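You operate a simulated robot arm through the tools that you are given. There is no shell and no other tool. Be economical: measure what you need, move in short steps, check, and stop when the job is done.

The job below is to be done with a simulated robot arm. You get a single attempt, and the scene is never put back.

Task
Change some things over on the island top. At the end: the green mould from the island top is in the narrow drawer; the blue mould is on the island top; the herb pot (marked "BASIL") from the island top stands on top of the butter pack; whatever was shut is shut again. Leave all else as you found it, and nothing knocked over (what rides in a drawer may roll over).
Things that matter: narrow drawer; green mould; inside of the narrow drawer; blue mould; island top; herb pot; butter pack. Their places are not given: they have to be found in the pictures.

The check looks at the end state, three seconds after you hand in, the way a careful person would. Anything else that was tipped, shoved, dropped, spilled or broken makes it a failure.

Robot
A 7-joint arm with a two-finger parallel gripper, fixed in place. Base frame: the origin is at the foot of the arm, x ahead of it, y to its left, z up. Lengths are in m, angles in rad, forces in N, time in s.
Its first joint turns from -1.152 to 1.152 rad. Payload 2.4 kg.
Tool frame: the origin (TCP) lies between the finger pads and is the grasp point; the fingertips stand 0.03 m ahead of it; z points along the fingers, y is the line along which they close. The gripper opens to 0.094 m. The fingers are 0.028 m wide and 0.01 m thick; the gripper's body (0.05 by 0.096 m) begins 0.055 m behind the TCP.
Orientation is that of the tool frame in the base frame, as [roll, pitch, yaw] about the fixed x, y, z axes, in that order (R = Rz(yaw) Ry(pitch) Rx(roll)). With the fingers straight down and closing along the base's y, the tool's x points along the base's -x, its y along +y and its z along -z.

Tools
- The arm moves only by the tool servo_tool. Its argument "commands" is a list of rows, each a list of 7 numbers: the shift along the base's x, y, z in mm, then the turn, a rotation vector about the base's x, y, z in rad, then the closure, from 0 (fully open) to 1 (shut). In form: [[tx, ty, tz, ax, ay, az, claw], ...]. A call has 1 to 12 rows; each row shifts and turns the commanded pose from where the row before left it. Rows are played at 5 a second. More than 0.05 m and 0.15 rad between two rows, or a gripper value outside its range, and nothing of the call is played. Where a pose cannot be reached the arm comes as near as it can. A force on the tool above 40 N (or 10 N above the force at the start of the call, whichever is more), or a blocked arm, ends the call early, and 0.2 s more pass. The fingers move at their own pace (about 0.153 m/s each) and stop on an object; they squeeze with about 36 N. The grip force told is the motor's: it shows also when the fingers shut on nothing. Time passes only in rows, and 0.2 s behind the last, so rows that do not move let the fingers close. It gives the time, the measured TCP pose, the force on the tool (base axes), the opening and the grip force at its end, in the units of the frame above (readings bear some noise).
- Cameras (640 x 400 px; columns grow to the right, rows downward): "scene" is fixed at [0.0496, 0.5004, 1.4279]; the picture's right is [-0.50, -0.86, 0.00], its down [-0.63, 0.36, -0.69] and it looks along [0.59, -0.35, -0.73] (base axes); focal length 259 px, centre (320, 200). "wrist" rides on the gripper at [-0.037, 0, -0.058] in the tool frame; the picture's right is [0.00, -1.00, 0.00], its down [0.97, 0.00, -0.24] and it looks along [0.24, 0.00, 0.97] (tool axes); focal length 218 px, centre (320, 200).
- get_image(camera): a new picture of that camera. It takes no simulated time.
- probe_pixels(camera, pixels): for up to 12 pixels [column, row] of the newest picture of that camera ("zoom" is the newest enlarged one), the place [x, y, z] in the base frame of the surface seen there, good to about 0.002 m. It takes no simulated time.
- inspect(camera, box): a new picture of the part [left, top, right, bottom] of that camera's present view, enlarged. It takes no simulated time.
- finish_job(): hands the job in; it is judged then, once.

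Keep the steps short. Do not move on a guess: measure, check each grasp and each placing, and mend mistakes. In all there are 80 turns and 46 pictures (those below and enlarged ones count). Leave the gripper open and the arm clear of the work at the hand-in unless told otherwise, and finish with a single line.

The tools are called after "Call:" by a JSON object that holds its "op" and its "data". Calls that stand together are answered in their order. servo_tool: Moves the arm, as the interface text tells. Its arguments: {"type":"object","properties":{"commands":{"type":"array","items":{"type":"array","items":{"type":"number"}}}},"required":["commands"]} The other tools are called the same way: get_image (camera) takes a picture; probe_pixels (camera, pixels) gives the place of the surface under pixels of a picture; inspect (camera, box) takes an enlarged picture of a part of a camera's view; finish_job () hands the job in.

At the start:

```text
time: 0.0
ee_pos: [0.4038, 0.03, 1.181]
tool_rot: [3.141, 0.0, 3.141]
ft_force: [0.3, -0.3, 0.7]
gripper_width: 0.094
gripper_force: 0.0
```

scene: 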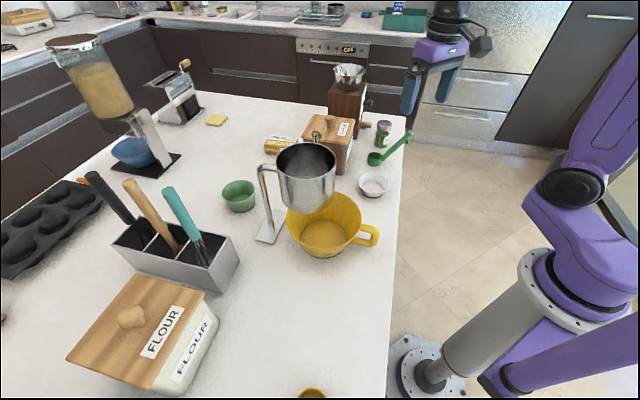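
wrist: 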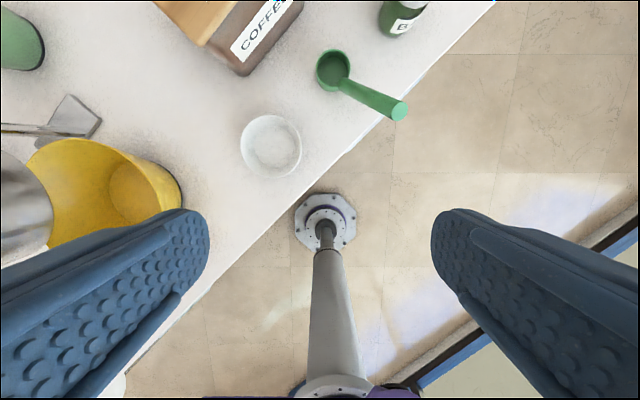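

I'll look closer at the island top first: the butter pack near (280,145), the small jar near (383,132), the green bowl near (240,195), and the blue bowl near (133,152).

Call:
{"op": "inspect", "data": {"camera": "scene", "box": [220, 50, 420, 200]}}

Call:
{"op": "inspect", "data": {"camera": "scene", "box": [0, 30, 260, 200]}}

Call:
{"op": "inspect", "data": {"camera": "scene", "box": [180, 230, 420, 400]}}

```text
2.67 times, centred on (320, 125) of scene
```

zoom: 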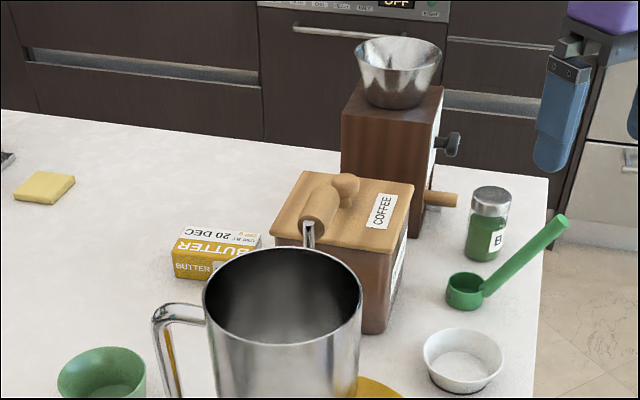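

```text
2.35 times, centred on (130, 115) of scene
```

zoom: 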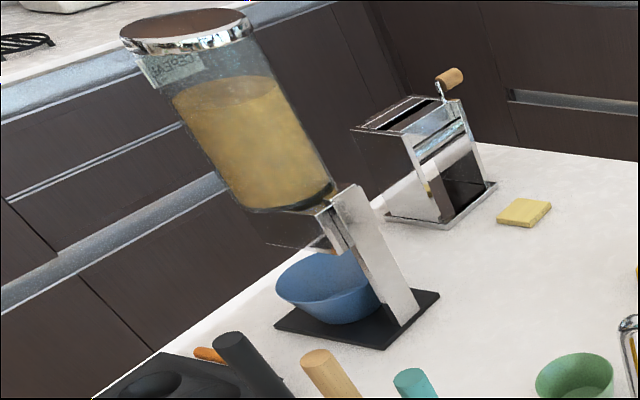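

```text
2.35 times, centred on (300, 315) of scene
```

zoom: 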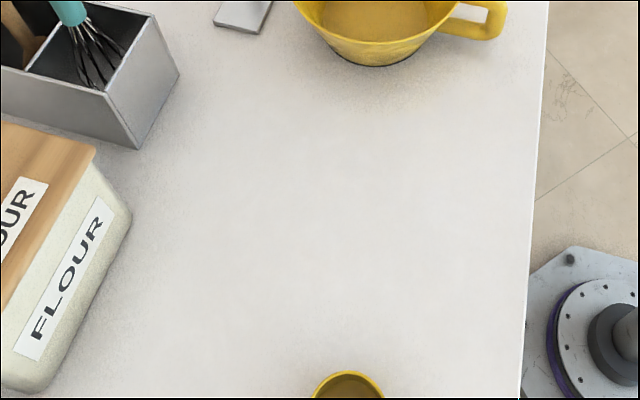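

I'll probe the island edge and the main objects for positions.

Call:
{"op": "get_image", "data": {"camera": "scene"}}

Call:
{"op": "get_image", "data": {"camera": "wrist"}}

Call:
{"op": "probe_pixels", "data": {"camera": "scene", "pixels": [[404, 125], [388, 385], [240, 196], [240, 182], [279, 143], [383, 123], [372, 182], [407, 135], [133, 150], [312, 393], [305, 225], [216, 121]]}}

Call:
{"op": "probe_pixels", "data": {"camera": "wrist", "pixels": [[480, 10], [340, 160], [120, 370], [20, 40], [400, 20], [272, 145], [330, 65], [395, 110], [330, 215], [600, 250], [480, 350]]}}

```text
40 pictures are left
```

scene: 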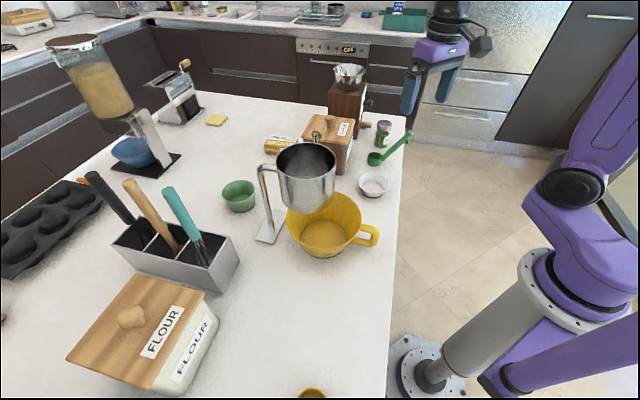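

```text
39 pictures are left
```

wrist: 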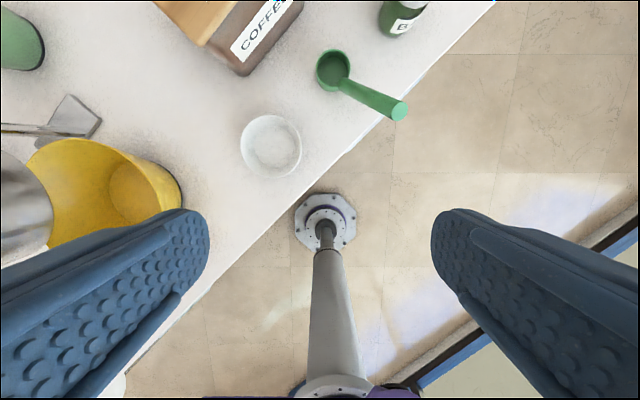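

```text
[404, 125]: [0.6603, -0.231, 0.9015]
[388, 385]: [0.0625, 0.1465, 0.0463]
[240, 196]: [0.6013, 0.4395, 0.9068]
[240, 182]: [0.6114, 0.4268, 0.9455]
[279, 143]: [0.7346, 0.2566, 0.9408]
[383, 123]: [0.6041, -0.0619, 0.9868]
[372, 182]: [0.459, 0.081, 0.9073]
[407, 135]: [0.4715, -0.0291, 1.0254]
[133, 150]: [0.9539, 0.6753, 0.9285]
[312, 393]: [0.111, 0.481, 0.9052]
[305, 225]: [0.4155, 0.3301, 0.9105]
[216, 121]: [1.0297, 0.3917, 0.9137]
```

```text
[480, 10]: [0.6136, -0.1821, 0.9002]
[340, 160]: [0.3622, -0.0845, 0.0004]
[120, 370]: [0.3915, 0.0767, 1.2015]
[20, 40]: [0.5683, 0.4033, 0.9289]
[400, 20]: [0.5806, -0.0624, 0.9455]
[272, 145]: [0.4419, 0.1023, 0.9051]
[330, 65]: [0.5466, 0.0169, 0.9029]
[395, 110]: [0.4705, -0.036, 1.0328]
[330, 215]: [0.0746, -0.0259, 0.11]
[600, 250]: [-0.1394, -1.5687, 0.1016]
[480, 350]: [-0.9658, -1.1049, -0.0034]
```

The probes put the island top at z≈0.90. Its near edge runs about along x+y≈0.43, facing the arm. I haven't found a drawer yet, and it's probably in the island's front face. I'll move the tool off to the right and tilt the wrist camera toward that face.

Call:
{"op": "servo_tool", "data": {"commands": [[-8, -45, 0, 0, 0, 0.1, 0], [-8, -45, 0, 0, 0, 0.1, 0], [-8, -45, 0, 0, 0, 0.1, 0], [-8, -45, 0, 0, 0, 0.1, 0], [-8, -45, 0, 0, 0, 0.1, 0], [-8, -45, 0, 0, 0, 0.1, 0], [-8, -45, 0, 0, 0, 0.1, 0], [-8, -45, 0, 0, 0, 0.085, 0]]}}

Call:
{"op": "servo_tool", "data": {"commands": [[0, 0, -15, 0.09, -0.09, 0, 0], [0, 0, -15, 0.09, -0.09, 0, 0], [0, 0, -15, 0.09, -0.09, 0, 0], [0, 0, -15, 0.09, -0.09, 0, 0], [0, 0, -15, 0.09, -0.09, 0, 0], [0, 0, -15, 0.09, -0.09, 0, 0], [0, 0, -15, 0.09, -0.09, 0, 0], [0, 0, -15, 0.09, -0.09, 0, 0]]}}

Call:
{"op": "get_image", "data": {"camera": "wrist"}}

```text
time: 1.8
ee_pos: [0.3402, -0.3296, 1.1806]
tool_rot: [-3.141, 0.0, -2.357]
ft_force: [-0.1, 0.6, -0.6]
gripper_width: 0.0937
gripper_force: 0.1
```

```text
time: 3.6
ee_pos: [0.3389, -0.3301, 1.0622]
tool_rot: [-3.142, 1.022, -2.357]
ft_force: [0.2, 0.0, -0.7]
gripper_width: 0.0942
gripper_force: 0.1
```

```text
38 pictures are left
```

wrist: 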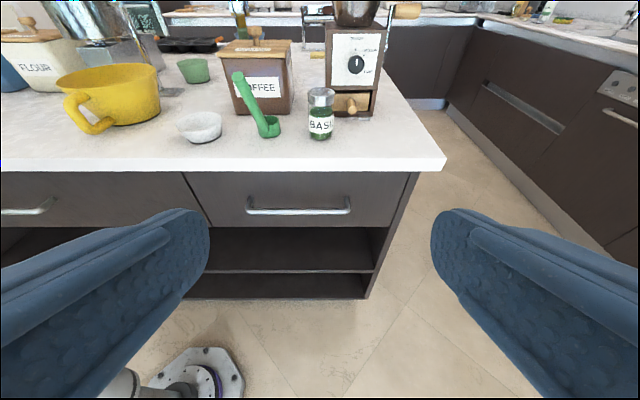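

I can see two drawers in the island front. The right one runs from (183,172) to (410,225) with its handle at (298,208), and the left one has its handle at (30,208). The jar reads "BASIL". I'll probe the drawer geometry and zoom in.

Call:
{"op": "inspect", "data": {"camera": "wrist", "box": [160, 0, 460, 188]}}

Call:
{"op": "probe_pixels", "data": {"camera": "wrist", "pixels": [[190, 180], [215, 220], [405, 180], [396, 222], [250, 212], [298, 211], [348, 211], [270, 190], [10, 211], [443, 165], [320, 97], [20, 190]]}}

```text
2.13 times, centred on (310, 94) of wrist
```

zoom: 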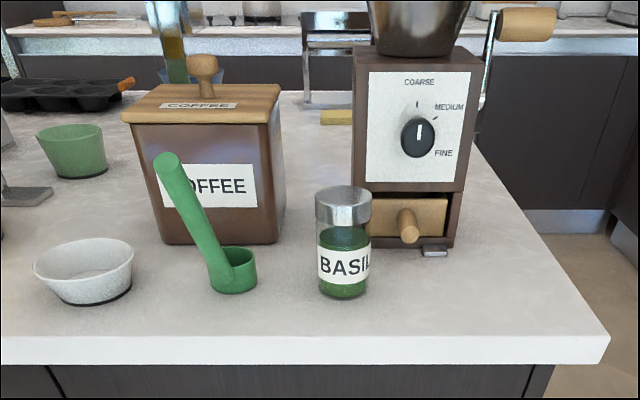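

```text
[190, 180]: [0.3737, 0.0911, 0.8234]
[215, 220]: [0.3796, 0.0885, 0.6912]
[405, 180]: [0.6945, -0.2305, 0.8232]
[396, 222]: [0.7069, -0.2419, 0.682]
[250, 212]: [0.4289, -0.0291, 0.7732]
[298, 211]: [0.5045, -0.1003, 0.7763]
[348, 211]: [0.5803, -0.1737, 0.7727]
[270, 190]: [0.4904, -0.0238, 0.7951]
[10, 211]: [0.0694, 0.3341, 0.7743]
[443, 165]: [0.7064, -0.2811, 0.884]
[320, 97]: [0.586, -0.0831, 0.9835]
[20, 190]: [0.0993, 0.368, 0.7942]
```

The right drawer's face spans about (0.37,0.09) to (0.69,-0.23), so it's about 0.45 m wide. Its handle bar is at z≈0.775. I'll pan left to see the other drawers and compare widths.

Call:
{"op": "servo_tool", "data": {"commands": [[0, 0, 0, 0, 0, 0.14, 0], [0, 0, 0, 0, 0, 0.14, 0], [0, 0, 0, 0, 0, 0.14, 0], [0, 0, 0, 0, 0, 0.14, 0], [0, 0, 0, 0, 0, 0.14, 0]]}}

Call:
{"op": "get_image", "data": {"camera": "wrist"}}

```text
time: 4.8
ee_pos: [0.3379, -0.3289, 1.0623]
tool_rot: [3.139, 1.019, -1.656]
ft_force: [0.1, -0.3, -0.4]
gripper_width: 0.094
gripper_force: 0.0
```

```text
36 pictures are left
```

wrist: 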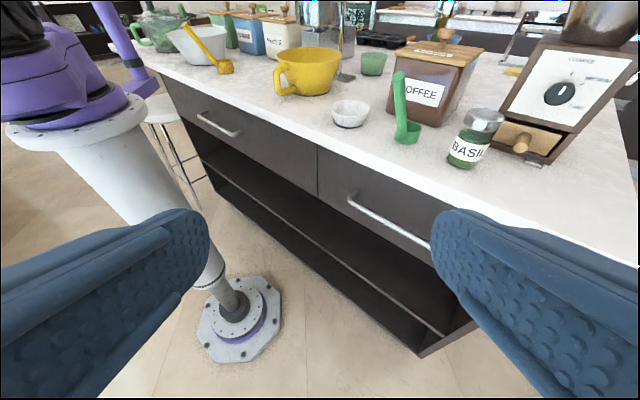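

Two drawers side by side. I'll measure the left drawer's ends and handle.

Call:
{"op": "probe_pixels", "data": {"camera": "wrist", "pixels": [[314, 160], [322, 165], [175, 92], [166, 82], [199, 117], [220, 127], [238, 134], [160, 78], [373, 62], [351, 110], [190, 130], [300, 190]]}}

Call:
{"op": "inspect", "data": {"camera": "wrist", "box": [120, 0, 440, 200]}}

```text
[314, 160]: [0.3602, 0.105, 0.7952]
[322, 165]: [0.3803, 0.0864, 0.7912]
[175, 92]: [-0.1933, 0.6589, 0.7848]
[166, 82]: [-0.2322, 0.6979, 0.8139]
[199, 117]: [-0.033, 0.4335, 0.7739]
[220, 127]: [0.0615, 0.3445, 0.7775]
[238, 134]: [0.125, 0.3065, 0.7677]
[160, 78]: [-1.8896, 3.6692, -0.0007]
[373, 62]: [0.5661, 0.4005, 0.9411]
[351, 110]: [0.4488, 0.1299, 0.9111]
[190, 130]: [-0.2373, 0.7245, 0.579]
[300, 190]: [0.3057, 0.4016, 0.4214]
```

```text
2.00 times, centred on (280, 100) of wrist
```

zoom: 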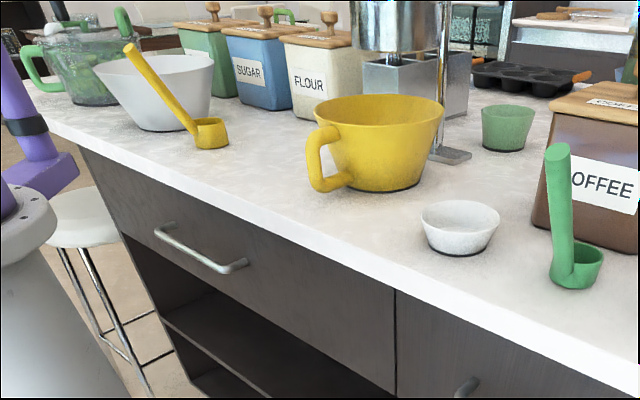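

The left drawer is about 0.85 m wide, so the right one (0.45 m) is the narrow drawer. I'll turn back to face it, pitch to nearly horizontal, and roll the gripper so it closes vertically. Then I'll go to a standoff in front of the handle.

Call:
{"op": "servo_tool", "data": {"commands": [[0, 0, 0, 0, 0, -0.14, 0], [0, 0, 0, 0, 0, -0.14, 0], [0, 0, 0, 0, 0, -0.14, 0], [0, 0, 0, 0, 0, -0.14, 0], [0, 0, 0, 0, 0, -0.14, 0], [0, 0, -20, 0.099, -0.099, 0, 0], [0, 0, -20, 0.099, -0.099, 0, 0]]}}

Call:
{"op": "servo_tool", "data": {"commands": [[0, 0, -20, 0.0972, 0.0972, -0.0381, 0], [0, 0, -20, 0.0972, 0.0972, -0.0381, 0], [0, 0, -20, 0.0972, 0.0972, -0.0381, 0], [0, 0, -20, 0.0972, 0.0972, -0.0381, 0], [0, 0, -20, 0.0972, 0.0972, -0.0381, 0], [0, 0, -20, 0.0972, 0.0972, -0.0381, 0], [0, 0, -20, 0.0972, 0.0972, -0.0381, 0], [0, 0, -20, 0.0972, 0.0972, -0.0381, 0], [0, 0, -20, 0.0972, 0.0972, -0.0381, 0], [0, 0, -20, 0.0972, 0.0972, -0.0381, 0], [0, 0, -20, 0.0972, 0.0972, -0.0381, 0]]}}

Call:
{"op": "get_image", "data": {"camera": "wrist"}}

```text
time: 6.4
ee_pos: [0.3397, -0.3278, 1.0233]
tool_rot: [3.14, 1.3, -2.357]
ft_force: [-0.1, 0.1, -0.3]
gripper_width: 0.0943
gripper_force: 0.1
```

```text
time: 8.8
ee_pos: [0.3383, -0.3286, 0.8024]
tool_rot: [1.842, -0.001, 2.359]
ft_force: [0.0, 0.7, 0.7]
gripper_width: 0.094
gripper_force: 0.0
```

```text
34 pictures are left
```

wrist: 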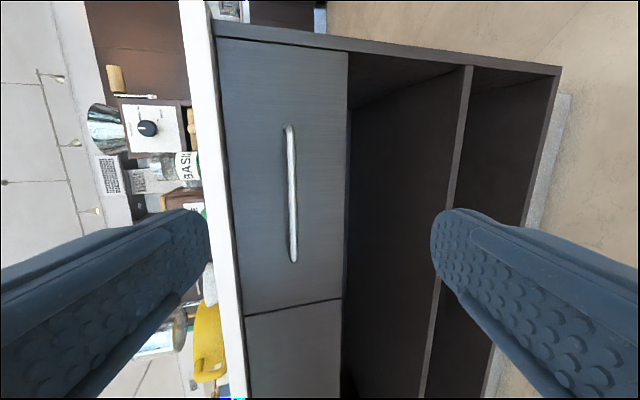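

I reached the orientation. I'll measure the bar accurately from here at (288,130), (292,195) and (294,258).

Call:
{"op": "probe_pixels", "data": {"camera": "wrist", "pixels": [[290, 150], [291, 195], [293, 235], [260, 195], [330, 195], [206, 195], [289, 128], [294, 259], [225, 60], [335, 60], [335, 295]]}}

```text
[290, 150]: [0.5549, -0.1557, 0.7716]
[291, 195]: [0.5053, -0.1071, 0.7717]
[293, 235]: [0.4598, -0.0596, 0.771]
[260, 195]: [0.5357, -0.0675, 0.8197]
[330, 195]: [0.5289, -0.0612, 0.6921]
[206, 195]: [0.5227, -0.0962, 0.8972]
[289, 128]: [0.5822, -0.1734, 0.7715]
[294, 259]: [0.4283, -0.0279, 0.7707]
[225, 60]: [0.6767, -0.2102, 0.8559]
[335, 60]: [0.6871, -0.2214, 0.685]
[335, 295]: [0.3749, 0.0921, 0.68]
```

The bar is centred at (0.507,-0.102,0.772). I'll move to a standoff with the gripper half open, then advance along the tool axis.

Call:
{"op": "servo_tool", "data": {"commands": [[24, 38.4, 0, 0, 0, 0, 0.3], [24, 38.4, 0, 0, 0, 0, 0.5], [24, 38.4, 0, 0, 0, 0, 0.5], [24, 38.4, 0, 0, 0, 0, 0.5]]}}

Call:
{"op": "servo_tool", "data": {"commands": [[17, 17, -6.7, 0, 0, 0, 0.5], [17, 17, -6.7, 0, 0, 0, 0.5], [17, 17, -6.7, 0, 0, 0, 0.5], [17, 17, -6.7, 0, 0, 0, 0.5], [0, 0, 0, 0, 0, 0, 0.5]]}}

Call:
{"op": "get_image", "data": {"camera": "wrist"}}

```text
time: 9.8
ee_pos: [0.4345, -0.1733, 0.802]
tool_rot: [1.84, 0.003, 2.356]
ft_force: [-0.2, -0.7, -0.7]
gripper_width: 0.047
gripper_force: 0.1
```

```text
time: 11.0
ee_pos: [0.5023, -0.1062, 0.7747]
tool_rot: [1.842, -0.002, 2.359]
ft_force: [-0.1, -0.3, -0.5]
gripper_width: 0.0471
gripper_force: 0.2
```

```text
33 pictures are left
```

wrist: 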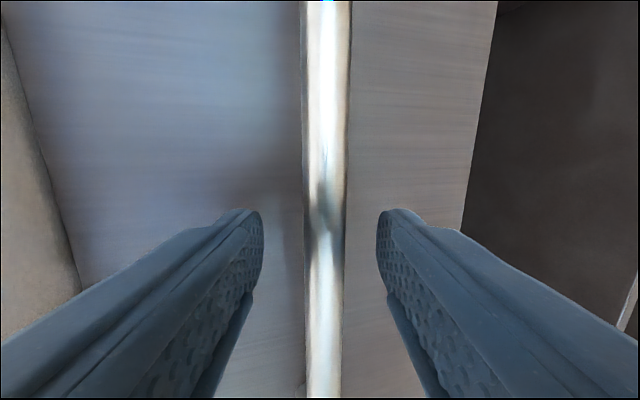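

The bar sits centred between the fingers. I'll close on it.

Call:
{"op": "servo_tool", "data": {"commands": [[0, 0, 0, 0, 0, 0, 1], [0, 0, 0, 0, 0, 0, 1], [0, 0, 0, 0, 0, 0, 1]]}}

Call:
{"op": "servo_tool", "data": {"commands": [[-10, -10, 0, 0, 0, 0, 1], [-10, -10, 0, 0, 0, 0, 1], [-10, -10, 0, 0, 0, 0, 1], [-10, -10, 0, 0, 0, 0, 1], [-10, -10, 0, 0, 0, 0, 1], [-10, -10, 0, 0, 0, 0, 1]]}}

```text
time: 11.8
ee_pos: [0.5034, -0.1057, 0.7742]
tool_rot: [1.845, 0.001, 2.359]
ft_force: [3.5, -1.7, -20.8]
gripper_width: 0.0137
gripper_force: 45.1
```

```text
time: 13.2
ee_pos: [0.442, -0.1678, 0.7737]
tool_rot: [1.851, 0.0, 2.36]
ft_force: [-6.1, 3.5, -34.5]
gripper_width: 0.0137
gripper_force: 44.8
```

The drawer is sliding. The force is mostly vertical, so the bar sits slightly lower than the commanded pose. I'll ease down 2 mm while I keep pulling.

Call:
{"op": "servo_tool", "data": {"commands": [[-5, -5, -1.5, 0, 0, 0, 1], [-10, -10, 0, 0, 0, 0, 1], [-10, -10, 0, 0, 0, 0, 1], [-10, -10, 0, 0, 0, 0, 1], [-10, -10, 0, 0, 0, 0, 1], [-10, -10, 0, 0, 0, 0, 1], [-10, -10, 0, 0, 0, 0, 1], [-10, -10, 0, 0, 0, 0, 1], [-10, -10, 0, 0, 0, 0, 1]]}}

Call:
{"op": "get_image", "data": {"camera": "scene"}}

```text
time: 15.2
ee_pos: [0.3568, -0.2515, 0.7735]
tool_rot: [1.845, 0.001, 2.359]
ft_force: [-10.2, 9.7, -17.3]
gripper_width: 0.0139
gripper_force: 44.5
```

```text
32 pictures are left
```

scene: 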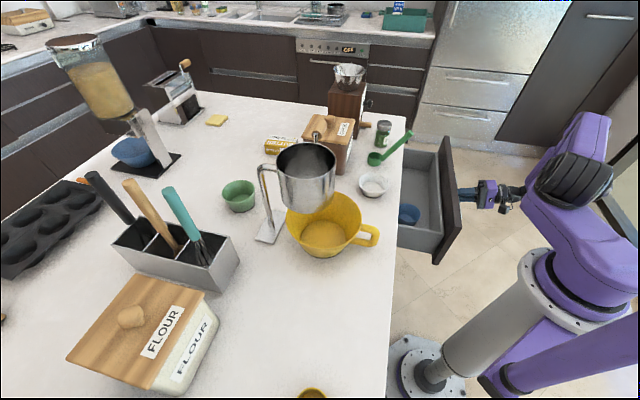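

The blue mould shows in the drawer at (408,213), close to the island edge. I'll open the drawer a bit further.

Call:
{"op": "servo_tool", "data": {"commands": [[-10, -10, 0, 0, 0, 0, 1], [-10, -10, 0, 0, 0, 0, 1], [-10, -10, 0, 0, 0, 0, 1], [-10, -10, 0, 0, 0, 0, 1], [-10, -10, 0, 0, 0, 0, 1]]}}

Call:
{"op": "inspect", "data": {"camera": "scene", "box": [360, 120, 520, 280]}}

```text
time: 16.4
ee_pos: [0.3062, -0.3032, 0.7725]
tool_rot: [1.847, 0.001, 2.356]
ft_force: [-9.8, 9.3, -22.6]
gripper_width: 0.0139
gripper_force: 44.3
```

```text
2.50 times, centred on (440, 200) of scene
```

zoom: 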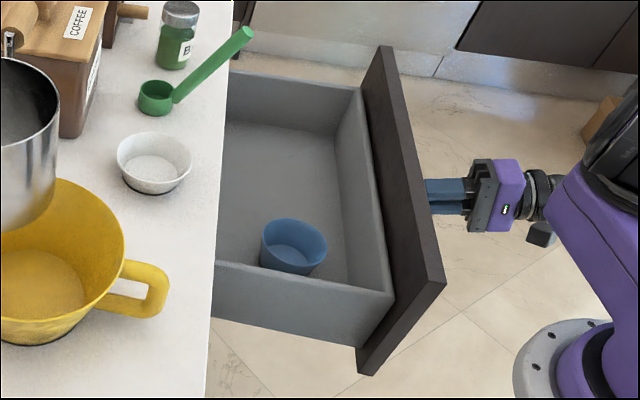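

Open about 0.28 m, with the blue mould standing clear. I'll measure the mould and the drawer, and the green mould and butter too.

Call:
{"op": "probe_pixels", "data": {"camera": "zoom", "pixels": [[262, 232], [326, 238], [295, 220], [292, 246], [310, 271], [265, 262], [230, 300], [385, 290], [350, 100], [300, 170], [400, 300], [345, 250]]}}

Call:
{"op": "probe_pixels", "data": {"camera": "scene", "pixels": [[222, 190], [239, 180], [256, 190], [239, 192], [238, 206], [250, 208], [268, 142], [281, 139], [296, 142], [290, 152], [266, 150], [381, 121]]}}

```text
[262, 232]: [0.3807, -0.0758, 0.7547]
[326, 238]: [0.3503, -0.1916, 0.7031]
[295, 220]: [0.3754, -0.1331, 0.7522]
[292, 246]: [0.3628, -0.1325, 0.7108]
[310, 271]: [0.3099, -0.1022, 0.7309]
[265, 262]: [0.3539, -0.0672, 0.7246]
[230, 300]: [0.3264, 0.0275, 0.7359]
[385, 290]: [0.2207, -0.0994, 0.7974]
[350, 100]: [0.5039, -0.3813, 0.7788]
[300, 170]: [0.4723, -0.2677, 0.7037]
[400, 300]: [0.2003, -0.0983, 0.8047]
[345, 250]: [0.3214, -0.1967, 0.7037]
```

```text
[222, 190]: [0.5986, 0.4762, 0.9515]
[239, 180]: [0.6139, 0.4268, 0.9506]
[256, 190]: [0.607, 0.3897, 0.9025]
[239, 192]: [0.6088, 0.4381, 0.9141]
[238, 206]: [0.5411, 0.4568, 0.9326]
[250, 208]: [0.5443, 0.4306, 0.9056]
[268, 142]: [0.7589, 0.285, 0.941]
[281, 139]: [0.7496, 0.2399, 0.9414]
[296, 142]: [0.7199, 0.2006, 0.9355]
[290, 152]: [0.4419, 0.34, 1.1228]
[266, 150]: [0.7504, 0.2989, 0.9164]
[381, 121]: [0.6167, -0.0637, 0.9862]
```

The drawer floor is z≈0.7035, and the mould's rim is at z≈0.755. I'll release the handle and back out along the tool axis.

Call:
{"op": "servo_tool", "data": {"commands": [[0, 0, 0, 0, 0, 0, 0.5], [0, 0, 0, 0, 0, 0, 0.5], [-17, -17, 6.7, 0, 0, 0, 0.5], [-17, -17, 6.7, 0, 0, 0, 0.5], [-17, -17, 6.7, 0, 0, 0, 0.5], [-17, -17, 6.7, 0, 0, 0, 0.5]]}}

```text
time: 17.8
ee_pos: [0.2424, -0.3713, 0.8024]
tool_rot: [1.841, 0.001, 2.359]
ft_force: [-0.1, 0.2, 0.7]
gripper_width: 0.0471
gripper_force: 0.1
```

Clear of the handle. Now I'll rise, unroll, and pitch back to tool-down over the drawer.

Call:
{"op": "servo_tool", "data": {"commands": [[0, 0, 32, -0.0972, -0.0972, 0.0381, 0.3], [0, 0, 32, -0.0972, -0.0972, 0.0381, 0], [0, 0, 32, -0.0972, -0.0972, 0.0381, 0], [0, 0, 32, -0.0972, -0.0972, 0.0381, 0], [0, 0, 32, -0.0972, -0.0972, 0.0381, 0], [0, 0, 32, -0.0972, -0.0972, 0.0381, 0], [0, 0, 32, -0.0972, -0.0972, 0.0381, 0], [0, 0, 32, -0.0972, -0.0972, 0.0381, 0], [0, 0, 32, -0.0972, -0.0972, 0.0381, 0], [0, 0, 32, -0.0972, -0.0972, 0.0381, 0], [0, 0, 0, -0.0972, -0.0972, 0.0381, 0]]}}

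Call:
{"op": "servo_tool", "data": {"commands": [[7, 19, -8, -0.092, 0.092, 0, 0], [7, 19, -8, -0.092, 0.092, 0, 0], [7, 19, -8, -0.092, 0.092, 0, 0], [7, 19, -8, -0.092, 0.092, 0, 0], [7, 19, -8, -0.092, 0.092, 0, 0], [7, 19, -8, -0.092, 0.092, 0, 0], [7, 19, -8, -0.092, 0.092, 0, 0], [7, 19, -8, -0.092, 0.092, 0, 0], [7, 19, -8, -0.092, 0.092, 0, 0], [7, 19, -8, -0.092, 0.092, 0, 0]]}}

Call:
{"op": "get_image", "data": {"camera": "wrist"}}

```text
time: 20.2
ee_pos: [0.2408, -0.3706, 1.1209]
tool_rot: [-3.133, 1.299, -2.347]
ft_force: [0.3, 0.2, -0.7]
gripper_width: 0.094
gripper_force: 0.1
```

```text
time: 22.4
ee_pos: [0.3103, -0.1812, 1.0419]
tool_rot: [-3.139, -0.003, -2.355]
ft_force: [-0.8, 0.0, 0.7]
gripper_width: 0.0938
gripper_force: 0.0
```

```text
30 pictures are left
```

wrist: 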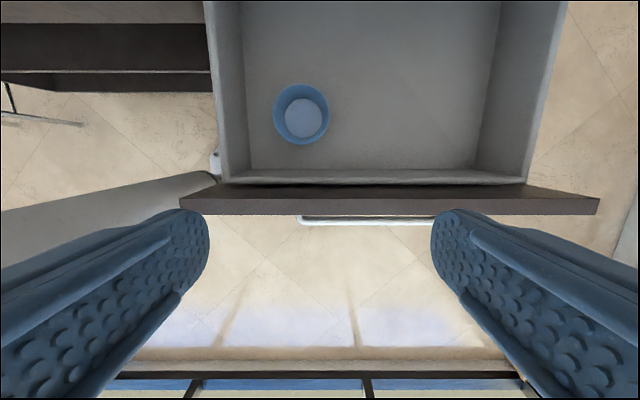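

The wrist view shows the blue mould upright at (301,114). I'll measure its rim.

Call:
{"op": "probe_pixels", "data": {"camera": "wrist", "pixels": [[276, 114], [327, 114], [301, 87], [301, 142], [303, 118], [238, 120], [301, 176], [460, 120], [283, 96], [320, 95], [282, 134], [320, 133]]}}

```text
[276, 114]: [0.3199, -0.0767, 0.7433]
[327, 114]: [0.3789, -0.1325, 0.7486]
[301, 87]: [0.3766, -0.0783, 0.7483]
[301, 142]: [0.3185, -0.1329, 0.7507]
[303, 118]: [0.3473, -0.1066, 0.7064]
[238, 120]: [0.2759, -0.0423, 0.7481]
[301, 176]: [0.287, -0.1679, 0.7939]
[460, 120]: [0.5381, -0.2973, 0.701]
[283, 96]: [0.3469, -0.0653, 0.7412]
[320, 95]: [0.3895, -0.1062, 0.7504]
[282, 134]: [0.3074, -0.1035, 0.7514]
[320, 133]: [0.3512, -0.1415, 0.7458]
```

The rim is about 0.082 m across, centred at (0.3483,-0.1053) with its top at z≈0.752. I'll move over it and pause with the fingertips just above the rim to check alignment.

Call:
{"op": "servo_tool", "data": {"commands": [[9.5, 19, -48, 0, 0, 0, 0], [9.5, 19, -48, 0, 0, 0, 0], [9.5, 19, -48, 0, 0, 0, 0], [9.5, 19, -48, 0, 0, 0, 0], [0, 0, -48, 0, 0, 0, 0], [0, 0, 0, 0, 0, 0, 0]]}}

Call:
{"op": "get_image", "data": {"camera": "wrist"}}

```text
refused: row 1 steps farther than a row can; nothing moved
```

```text
29 pictures are left
```

wrist: 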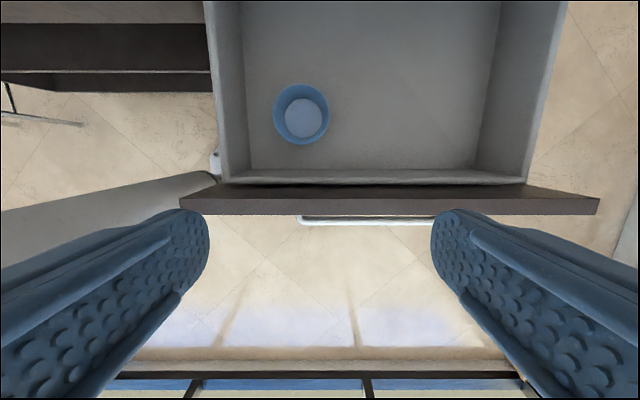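

That step was over the row limit and nothing moved. Repeating it with smaller rows.

Call:
{"op": "servo_tool", "data": {"commands": [[9.5, 19, -40, 0, 0, 0, 0], [9.5, 19, -40, 0, 0, 0, 0], [9.5, 19, -40, 0, 0, 0, 0], [9.5, 19, -40, 0, 0, 0, 0], [0, 0, -40, 0, 0, 0, 0], [0, 0, -35, 0, 0, 0, 0], [0, 0, 0, 0, 0, 0, 0]]}}

Call:
{"op": "get_image", "data": {"camera": "wrist"}}

```text
time: 24.0
ee_pos: [0.3491, -0.1021, 0.8071]
tool_rot: [3.14, -0.003, -2.357]
ft_force: [-0.1, -0.1, 0.7]
gripper_width: 0.094
gripper_force: 0.1
```

```text
28 pictures are left
```

wrist: 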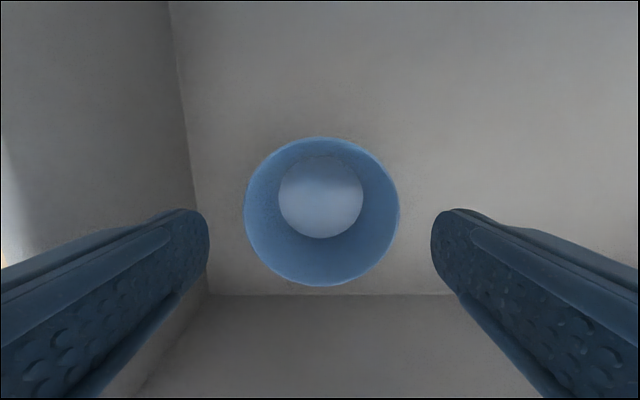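

The mould is centred between the fingers at column ≈321. I'll descend to z=0.742 and close.

Call:
{"op": "servo_tool", "data": {"commands": [[-1, -2, -20, 0, 0, 0, 0], [0, 0, -20, 0, 0, 0, 0], [0, 0, -15, 0, 0, 0, 0], [0, 0, -10, 0, 0, 0, 0], [0, 0, 0, 0, 0, 0, 0], [0, 0, 0, 0, 0, 0, 1], [0, 0, 0, 0, 0, 0, 1], [0, 0, 0, 0, 0, 0, 1]]}}

Call:
{"op": "get_image", "data": {"camera": "wrist"}}

```text
time: 25.8
ee_pos: [0.3463, -0.1058, 0.7417]
tool_rot: [3.141, -0.002, -2.356]
ft_force: [0.5, -1.2, 0.0]
gripper_width: 0.0889
gripper_force: 36.3
```

```text
27 pictures are left
```

wrist: 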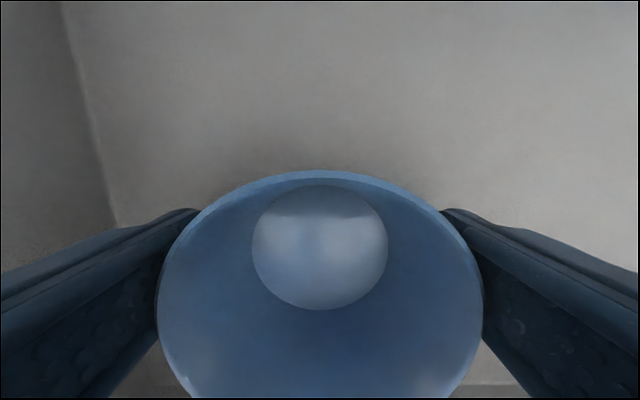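

It's gripped, with an opening of 0.089. I'll lift to z≈1.07.

Call:
{"op": "servo_tool", "data": {"commands": [[0, 0, 15, 0, 0, 0, 1], [0, 0, 30, 0, 0, 0, 1], [0, 0, 40, 0, 0, 0, 1], [0, 0, 40, 0, 0, 0, 1], [0, 0, 40, 0, 0, 0, 1], [0, 0, 40, 0, 0, 0, 1], [0, 0, 40, 0, 0, 0, 1], [0, 0, 40, 0, 0, 0, 1], [0, 0, 40, 0, 0, 0, 1]]}}

Call:
{"op": "servo_tool", "data": {"commands": [[-9.7, 40.5, 0, 0, 0, 0.1, 1], [-9.7, 40.5, 0, 0, 0, 0.1, 1], [-9.7, 40.5, 0, 0, 0, 0.1, 1], [-9.7, 40.5, 0, 0, 0, 0.1, 1], [-9.7, 40.5, 0, 0, 0, 0.1, 1], [-9.7, 40.5, 0, 0, 0, 0.1, 1], [-9.7, 40.5, 0, 0, 0, 0.1, 1], [-9.7, 40.5, 0, 0, 0, 0.1, 1], [-9.7, 40.5, 0, 0, 0, 0.1, 1], [-9.7, 40.5, 0, 0, 0, 0.1, 1], [-9.7, 40.5, 0, 0, 0, 0.1, 1], [-9.7, 40.5, 0, 0, 0, 0.1, 1]]}}

Call:
{"op": "get_image", "data": {"camera": "wrist"}}

Call:
{"op": "get_image", "data": {"camera": "scene"}}

```text
time: 27.8
ee_pos: [0.3508, -0.1048, 1.0614]
tool_rot: [3.14, -0.002, -2.356]
ft_force: [0.4, 0.6, -0.9]
gripper_width: 0.0865
gripper_force: 36.2
out of reach, approached as far as the arm can: row 4
```

```text
time: 30.4
ee_pos: [0.231, 0.3819, 1.0634]
tool_rot: [3.14, -0.001, -1.156]
ft_force: [-0.8, 1.0, -0.2]
gripper_width: 0.0849
gripper_force: 35.7
```

```text
26 pictures are left
```

wrist: 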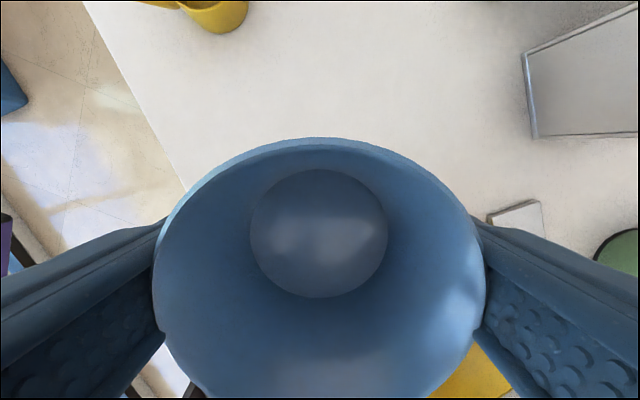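

```text
25 pictures are left
```

scene: 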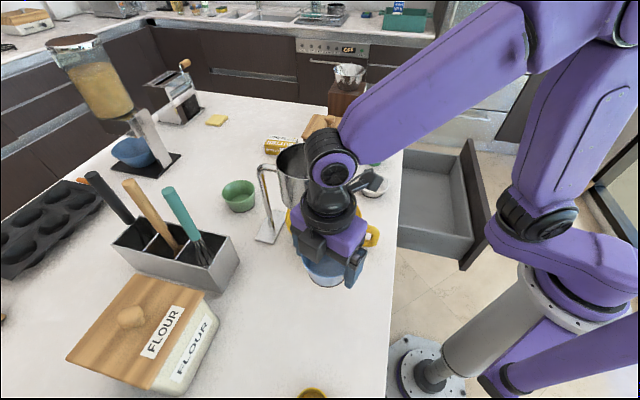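

The mould is over a clear patch. The opening is creeping down (0.089→0.085), so the tapered mould is slowly squeezing upward in the grip. I'll lower it right away, down to contact.

Call:
{"op": "servo_tool", "data": {"commands": [[0, 0, -35, 0, 0, 0, 1], [0, 0, -35, 0, 0, 0, 1], [0, 0, -25, 0, 0, 0, 1], [0, 0, -15, 0, 0, 0, 1], [0, 0, -8, 0, 0, 0, 1], [0, 0, -5, 0, 0, 0, 1], [0, 0, -4, 0, 0, 0, 1]]}}

Call:
{"op": "inspect", "data": {"camera": "scene", "box": [240, 180, 440, 380]}}

```text
time: 32.0
ee_pos: [0.2343, 0.3806, 0.9348]
tool_rot: [-3.139, 0.0, -1.157]
ft_force: [-0.5, -3.2, 26.0]
gripper_width: 0.0848
gripper_force: 36.5
```

```text
2.00 times, centred on (340, 280) of scene
```

zoom: 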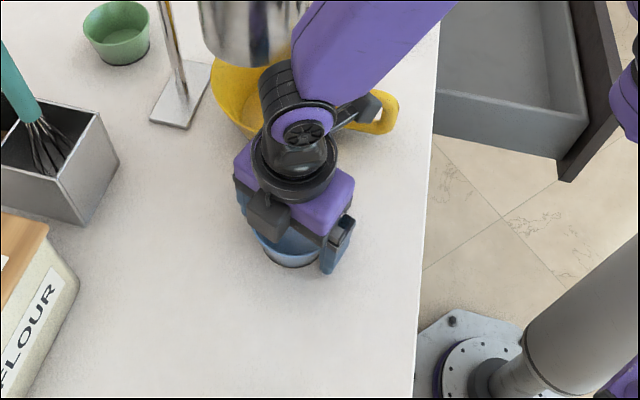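

Contact shows as 26 N upward, so the mould is on the top. I'll open and then rise straight up.

Call:
{"op": "servo_tool", "data": {"commands": [[0, 0, 1, 0, 0, 0, 0.5], [0, 0, 0, 0, 0, 0, 0], [0, 0, 0, 0, 0, 0, 0], [0, 0, 10, 0, 0, 0, 0], [0, 0, 30, 0, 0, 0, 0], [0, 0, 40, 0, 0, 0, 0], [0, 0, 40, 0, 0, 0, 0], [0, 0, 40, 0, 0, 0, 0], [0, 0, 40, 0, 0, 0, 0]]}}

Call:
{"op": "get_image", "data": {"camera": "wrist"}}

```text
time: 34.0
ee_pos: [0.2316, 0.379, 1.1354]
tool_rot: [-3.141, -0.002, -1.158]
ft_force: [-0.1, 0.0, -0.1]
gripper_width: 0.0939
gripper_force: 0.1
```

```text
23 pictures are left
```

wrist: 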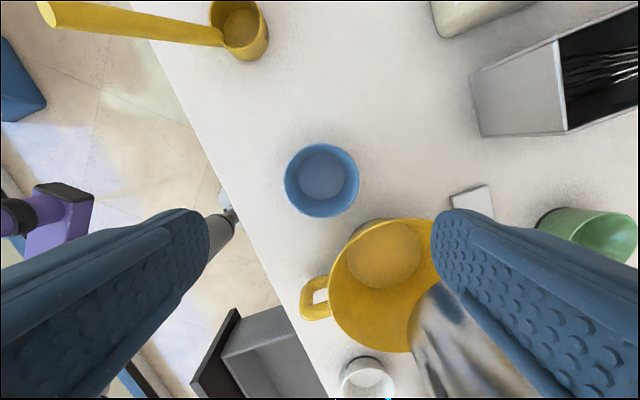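

The blue mould stands upright on the top. Before I go for the green mould I need the height of the metal sifter, which stands between the base and the green mould. I'll take a scene picture and probe.

Call:
{"op": "get_image", "data": {"camera": "scene"}}

Call:
{"op": "probe_pixels", "data": {"camera": "wrist", "pixels": [[540, 220], [590, 214], [632, 240], [470, 200], [438, 300], [480, 350], [300, 185], [340, 150], [358, 182], [322, 180]]}}

Call:
{"op": "probe_pixels", "data": {"camera": "scene", "pixels": [[279, 155], [290, 146], [270, 165], [262, 167], [262, 200], [268, 230], [300, 146]]}}

```text
22 pictures are left
```

scene: 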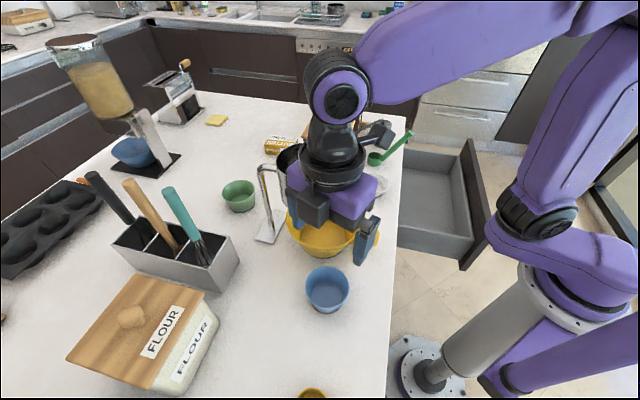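

```text
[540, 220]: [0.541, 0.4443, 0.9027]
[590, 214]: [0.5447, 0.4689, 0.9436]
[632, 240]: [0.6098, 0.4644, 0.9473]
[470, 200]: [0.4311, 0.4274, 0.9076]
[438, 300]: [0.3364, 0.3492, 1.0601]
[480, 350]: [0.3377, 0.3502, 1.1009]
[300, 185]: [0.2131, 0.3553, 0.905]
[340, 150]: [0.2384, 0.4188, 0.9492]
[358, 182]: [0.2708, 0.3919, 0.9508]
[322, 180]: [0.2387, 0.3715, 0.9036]
```

```text
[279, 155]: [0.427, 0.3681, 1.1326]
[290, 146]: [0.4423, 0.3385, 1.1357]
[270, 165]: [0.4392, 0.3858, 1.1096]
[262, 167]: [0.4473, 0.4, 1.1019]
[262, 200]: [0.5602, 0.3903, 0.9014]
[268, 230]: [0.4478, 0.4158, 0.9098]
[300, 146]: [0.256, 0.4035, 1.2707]
```

I'll check the arm's own geometry (wrist joint at (341,98), forearm at (440,50)) to judge clearance over the sifter, whose top is z≈1.135.

Call:
{"op": "probe_pixels", "data": {"camera": "scene", "pixels": [[341, 98], [325, 60], [320, 120], [335, 165], [345, 200], [400, 80], [480, 60], [540, 45], [560, 160], [540, 210], [400, 30], [600, 100]]}}

```text
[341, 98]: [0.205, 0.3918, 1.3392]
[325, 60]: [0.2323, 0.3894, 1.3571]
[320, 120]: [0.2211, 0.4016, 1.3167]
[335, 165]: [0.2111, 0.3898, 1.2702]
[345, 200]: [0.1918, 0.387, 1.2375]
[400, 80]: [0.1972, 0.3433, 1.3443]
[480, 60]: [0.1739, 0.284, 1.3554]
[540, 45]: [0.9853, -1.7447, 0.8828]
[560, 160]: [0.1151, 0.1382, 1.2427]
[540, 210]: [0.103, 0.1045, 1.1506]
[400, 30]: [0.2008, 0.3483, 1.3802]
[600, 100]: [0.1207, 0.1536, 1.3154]
```

The sifter top (z≈1.135, centre ≈(0.387,0.329)) blocks a straight approach over azimuth 37°. I'll come at the green mould (centre ≈(0.575,0.437)) from its −y side with a tilted tool instead. First I'll swing back round the sifter to a safe place to its right.

Call:
{"op": "servo_tool", "data": {"commands": [[0, 0, 35, 0, 0, -0.04, 0], [0, 0, 35, 0, 0, -0.04, 0], [5, -45, 0, 0, 0, -0.04, 0], [5, -45, 0, 0, 0, -0.04, 0], [5, -45, 0, 0, 0, -0.04, 0], [5, -45, 0, 0, 0, -0.04, 0], [40, -25, 0, 0, 0, -0.04, 0], [40, -25, 0, 0, 0, -0.04, 0], [40, -25, 0, 0, 0, -0.045, 0], [40, -25, 0, 0, 0, -0.05, 0]]}}

Call:
{"op": "servo_tool", "data": {"commands": [[10, 0, 0, 0.145, 0, 0, 0], [10, 0, 0, 0.145, 0, 0, 0], [10, 0, 0, 0.145, 0, 0, 0], [10, 0, 0, 0.145, 0, 0, 0], [10, 0, 0, 0.145, 0, 0, 0], [10, 0, 0, 0.145, 0, 0, 0]]}}

Call:
{"op": "get_image", "data": {"camera": "wrist"}}

```text
time: 36.2
ee_pos: [0.4129, 0.1022, 1.206]
tool_rot: [-3.141, -0.001, -1.572]
ft_force: [-0.1, 0.2, 0.9]
gripper_width: 0.0941
gripper_force: 0.0
```

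```text
time: 37.6
ee_pos: [0.4739, 0.1007, 1.2076]
tool_rot: [3.14, 0.871, -1.57]
ft_force: [-0.7, 0.1, -0.6]
gripper_width: 0.0941
gripper_force: 0.1
```

```text
21 pictures are left
```

wrist: 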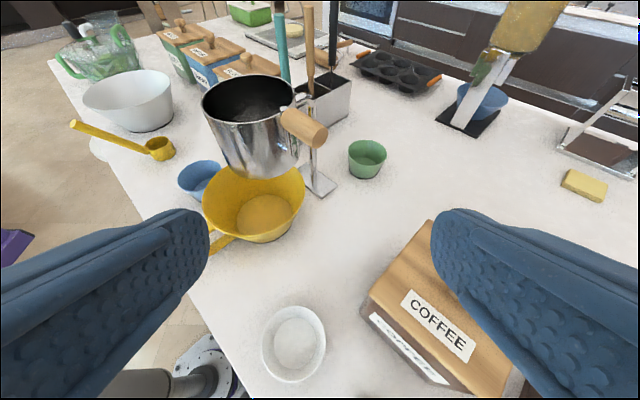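

A clear view from here. The green mould is at (367,158), the sifter's wooden crank sticks out at (303,127), and the COFFEE box is on the right. I'll measure all three.

Call:
{"op": "probe_pixels", "data": {"camera": "wrist", "pixels": [[349, 148], [386, 150], [367, 141], [367, 158], [367, 176], [303, 127], [323, 142], [285, 110], [315, 190], [430, 225], [365, 305], [408, 245]]}}

Call:
{"op": "inspect", "data": {"camera": "wrist", "box": [190, 60, 430, 210]}}

```text
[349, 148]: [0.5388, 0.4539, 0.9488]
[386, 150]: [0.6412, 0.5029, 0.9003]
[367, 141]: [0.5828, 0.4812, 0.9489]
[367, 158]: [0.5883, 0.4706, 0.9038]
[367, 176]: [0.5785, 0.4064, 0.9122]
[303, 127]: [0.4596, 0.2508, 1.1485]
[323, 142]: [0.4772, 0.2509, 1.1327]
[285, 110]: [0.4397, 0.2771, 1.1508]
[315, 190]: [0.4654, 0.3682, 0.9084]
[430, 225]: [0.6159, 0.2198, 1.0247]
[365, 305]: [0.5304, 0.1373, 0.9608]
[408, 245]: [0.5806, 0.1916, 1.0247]
```

```text
2.67 times, centred on (310, 135) of wrist
```

zoom: 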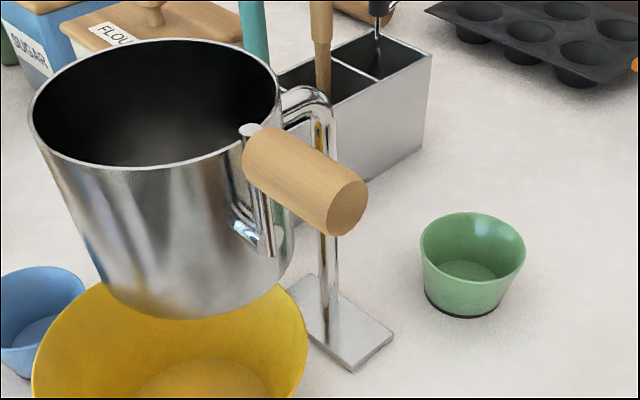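

The crank end is at about (0.48,0.25,1.14), which limits the forearm's path. I'll take a scene picture to measure the arm's links and work out which approach clears it.

Call:
{"op": "get_image", "data": {"camera": "scene"}}

```text
19 pictures are left
```

scene: 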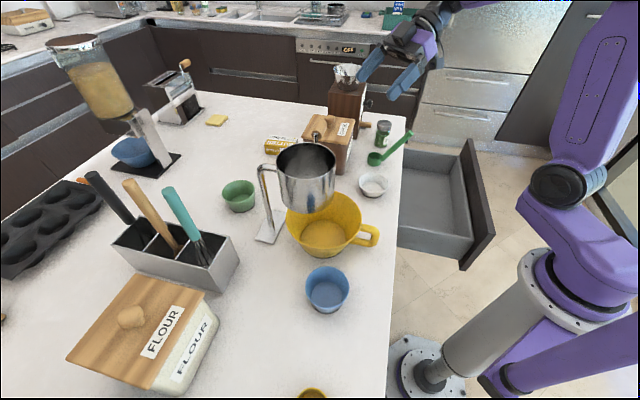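

Call:
{"op": "probe_pixels", "data": {"camera": "scene", "pixels": [[552, 185], [595, 180], [575, 130], [600, 60], [612, 15], [425, 45], [405, 45], [435, 12], [400, 70], [480, 4], [365, 70], [395, 88]]}}

```text
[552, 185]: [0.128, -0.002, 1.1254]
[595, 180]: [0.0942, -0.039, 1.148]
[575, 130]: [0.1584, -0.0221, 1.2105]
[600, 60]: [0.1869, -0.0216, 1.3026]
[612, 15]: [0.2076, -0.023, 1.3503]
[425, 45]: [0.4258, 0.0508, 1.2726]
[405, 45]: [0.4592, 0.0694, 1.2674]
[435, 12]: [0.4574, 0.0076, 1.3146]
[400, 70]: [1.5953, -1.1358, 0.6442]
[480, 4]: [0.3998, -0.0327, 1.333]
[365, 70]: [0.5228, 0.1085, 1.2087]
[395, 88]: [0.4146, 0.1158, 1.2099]
```

The shoulder sits at z≈1.12, so at moderate reach the forearm stays fairly high. My plan is to pinch the green mould's near (−y) wall with the tool tilted about 20°, parallel to the flared wall. I'll reorient here first, with the camera ending up on the +x side.

Call:
{"op": "servo_tool", "data": {"commands": [[0, 0, 0, -0.145, 0, 0, 0], [0, 0, 0, -0.145, 0, 0, 0], [0, 0, 0, -0.145, 0, 0, 0], [0, 0, 0, -0.145, 0, 0, 0], [0, 0, 0, -0.145, 0, 0, 0], [0, 0, 0, -0.145, 0, 0, 0]]}}

Call:
{"op": "servo_tool", "data": {"commands": [[5, 0, 0, 0, 0, -0.145, 0], [5, 0, 0, 0, 0, -0.145, 0], [5, 0, 0, 0, 0, -0.145, 0], [5, 0, 0, 0, 0, -0.145, 0], [5, 0, 0, 0, 0, -0.145, 0], [5, 0, 0, 0, 0, -0.145, 0], [5, 0, 0, 0, 0, -0.145, 0], [5, 0, 0, 0, 0, -0.145, 0], [5, 0, 0, 0, 0, -0.145, 0], [5, 0, 0, 0, 0, -0.145, 0], [5, 0, 0, 0, 0, -0.145, 0], [5, 0, 0, 0, 0, -0.145, 0]]}}

Call:
{"op": "servo_tool", "data": {"commands": [[12, 10, 0, 0.115, -0.0205, 0, 0.3], [12, 10, 0, 0.115, -0.0205, 0, 0.5], [12, 10, 0, 0.115, -0.0205, 0, 0.5]]}}

```text
time: 39.0
ee_pos: [0.4728, 0.099, 1.2067]
tool_rot: [3.14, -0.005, -1.573]
ft_force: [0.4, -0.8, 0.2]
gripper_width: 0.094
gripper_force: 0.0
```

```text
time: 41.6
ee_pos: [0.5319, 0.0993, 1.2057]
tool_rot: [-3.141, -0.002, 2.971]
ft_force: [0.5, -0.2, -0.4]
gripper_width: 0.094
gripper_force: 0.0
```

```text
time: 42.4
ee_pos: [0.5697, 0.1293, 1.204]
tool_rot: [2.789, -0.001, 2.971]
ft_force: [-0.1, 0.3, 0.1]
gripper_width: 0.047
gripper_force: 0.2
```

Now I'll move along x≈0.60 past the crank toward the green mould, staying high.

Call:
{"op": "servo_tool", "data": {"commands": [[6, 42, 0, 0, 0, 0, 0.5], [6, 42, 0, 0, 0, 0, 0.5], [6, 42, 0, 0, 0, 0, 0.5], [0, 42, 0, 0, 0, 0, 0.5], [-6, 42, 0, 0, 0, 0, 0.5], [-8, 42, 0, 0, 0, 0, 0.5], [-7, 12, 0, 0, 0, 0, 0.5]]}}

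Call:
{"op": "get_image", "data": {"camera": "scene"}}

Call:
{"op": "get_image", "data": {"camera": "wrist"}}

```text
time: 44.0
ee_pos: [0.5579, 0.3788, 1.1997]
tool_rot: [2.79, 0.001, 2.973]
ft_force: [-0.7, -0.4, 0.2]
gripper_width: 0.047
gripper_force: 0.1
out of reach, approached as far as the arm can: row 5, 6
```

```text
18 pictures are left
```

scene: 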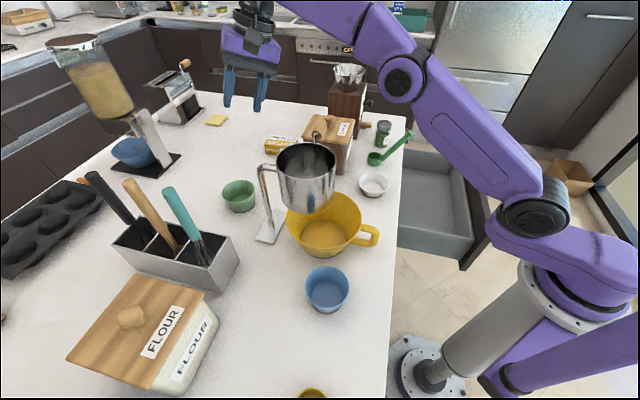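

```text
17 pictures are left
```

wrist: 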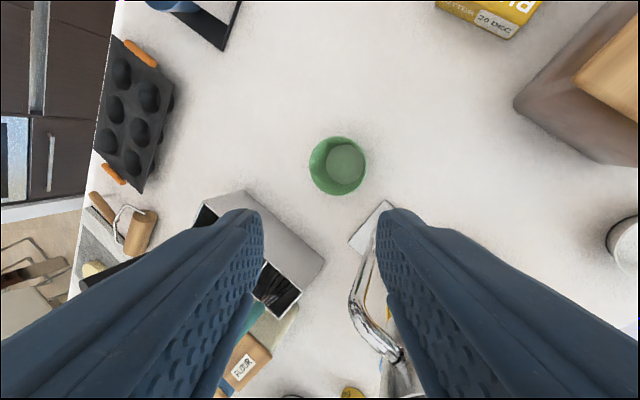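

It reached the pose here at z=1.2. I can now see the elbow at (400,78) and the forearm running to (300,5). I'll probe these plus the green rim.

Call:
{"op": "probe_pixels", "data": {"camera": "scene", "pixels": [[400, 80], [392, 100], [340, 25], [310, 15], [450, 120], [525, 210], [252, 20], [245, 45]]}}

Call:
{"op": "probe_pixels", "data": {"camera": "wrist", "pixels": [[310, 166], [365, 164], [338, 137], [339, 194], [318, 147], [357, 184], [319, 184], [358, 145], [345, 166], [540, 2], [490, 35], [370, 250]]}}

```text
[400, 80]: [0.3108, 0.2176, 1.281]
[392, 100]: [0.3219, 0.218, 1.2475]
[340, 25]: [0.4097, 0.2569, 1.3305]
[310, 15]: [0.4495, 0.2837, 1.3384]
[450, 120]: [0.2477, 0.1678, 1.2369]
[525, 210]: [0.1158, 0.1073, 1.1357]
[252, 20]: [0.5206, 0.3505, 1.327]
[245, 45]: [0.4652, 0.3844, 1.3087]
```

```text
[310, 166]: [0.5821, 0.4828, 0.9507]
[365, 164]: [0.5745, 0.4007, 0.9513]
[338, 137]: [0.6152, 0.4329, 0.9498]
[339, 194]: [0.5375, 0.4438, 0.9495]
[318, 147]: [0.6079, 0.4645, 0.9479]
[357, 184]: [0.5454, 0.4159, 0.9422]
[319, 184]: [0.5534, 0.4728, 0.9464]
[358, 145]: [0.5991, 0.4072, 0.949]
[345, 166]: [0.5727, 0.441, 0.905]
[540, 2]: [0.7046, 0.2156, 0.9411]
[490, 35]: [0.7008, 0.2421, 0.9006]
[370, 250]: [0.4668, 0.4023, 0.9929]
```

With L1≈L2≈0.27 and an elbow-up pose, a radial approach should carry the forearm over the sifter rim with a couple of centimetres to spare. It would stay left of the crank. The mould's centre is (0.577,0.440) and its rim is at z=0.950. I'll yaw so the pinch is on the wall facing the base at about (0.547,0.410), coming in from above.

Call:
{"op": "servo_tool", "data": {"commands": [[-3, 5, -15, 0, 0, -0.122, 0.5], [-3, 5, -15, 0, 0, -0.122, 0.5], [-3, 5, -15, 0, 0, -0.122, 0.5], [-3, 5, -15, 0, 0, -0.122, 0.5], [-3, 5, -15, 0, 0, -0.122, 0.5], [0, 0, 0, 0, 0, 0, 0.5]]}}

Call:
{"op": "get_image", "data": {"camera": "wrist"}}

```text
time: 45.4
ee_pos: [0.544, 0.3996, 1.1243]
tool_rot: [2.791, -0.001, 2.361]
ft_force: [0.9, -0.2, 0.1]
gripper_width: 0.0473
gripper_force: 0.0
```

```text
16 pictures are left
```

wrist: 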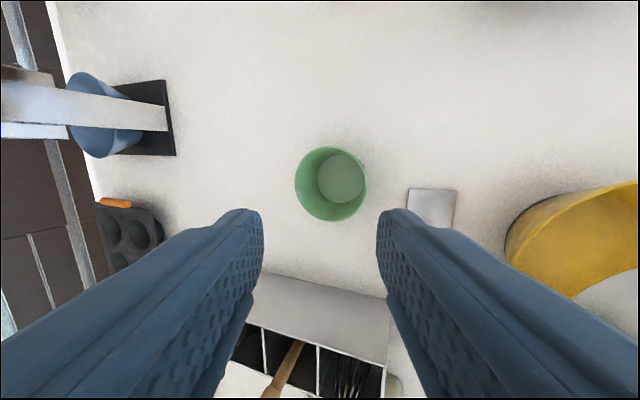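

The view shows a clear drop to the mould. I'll go to a standoff 85 mm short along the tool axis, then check the forearm against the sifter.

Call:
{"op": "servo_tool", "data": {"commands": [[-6.5, -4, -30, 0, 0, 0, 0.5], [-6.5, -4, -30, 0, 0, 0, 0.5], [-6.5, -4, -29, 0, 0, 0, 0.5], [0, 0, 0, 0, 0, 0, 0.5]]}}

Call:
{"op": "inspect", "data": {"camera": "scene", "box": [200, 0, 460, 260]}}

```text
time: 46.4
ee_pos: [0.5233, 0.389, 1.0364]
tool_rot: [2.79, 0.001, 2.36]
ft_force: [0.1, 0.5, 0.1]
gripper_width: 0.0468
gripper_force: 0.1
```

```text
1.54 times, centred on (330, 130) of scene
```

zoom: 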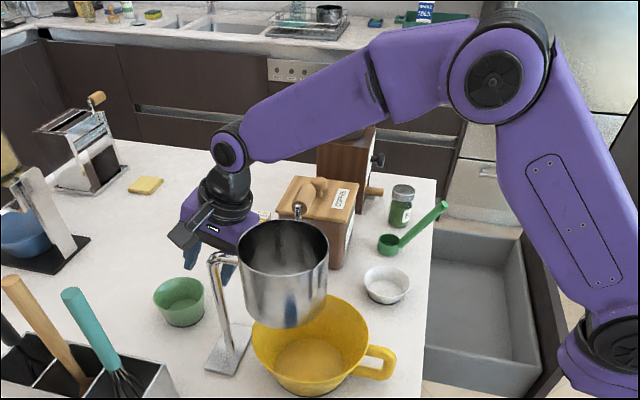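

The forearm is well above the sifter. I'll probe its lower edge to know the margin before descending another 80 mm.

Call:
{"op": "probe_pixels", "data": {"camera": "zoom", "pixels": [[300, 145], [340, 130], [375, 120], [250, 160], [228, 152], [230, 185], [495, 80], [310, 190]]}}

```text
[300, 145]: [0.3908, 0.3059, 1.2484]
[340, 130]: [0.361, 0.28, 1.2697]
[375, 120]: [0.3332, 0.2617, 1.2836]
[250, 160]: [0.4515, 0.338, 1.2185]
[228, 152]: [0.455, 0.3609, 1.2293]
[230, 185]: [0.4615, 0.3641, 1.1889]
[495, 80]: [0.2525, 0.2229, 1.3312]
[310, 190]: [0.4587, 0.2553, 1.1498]
```

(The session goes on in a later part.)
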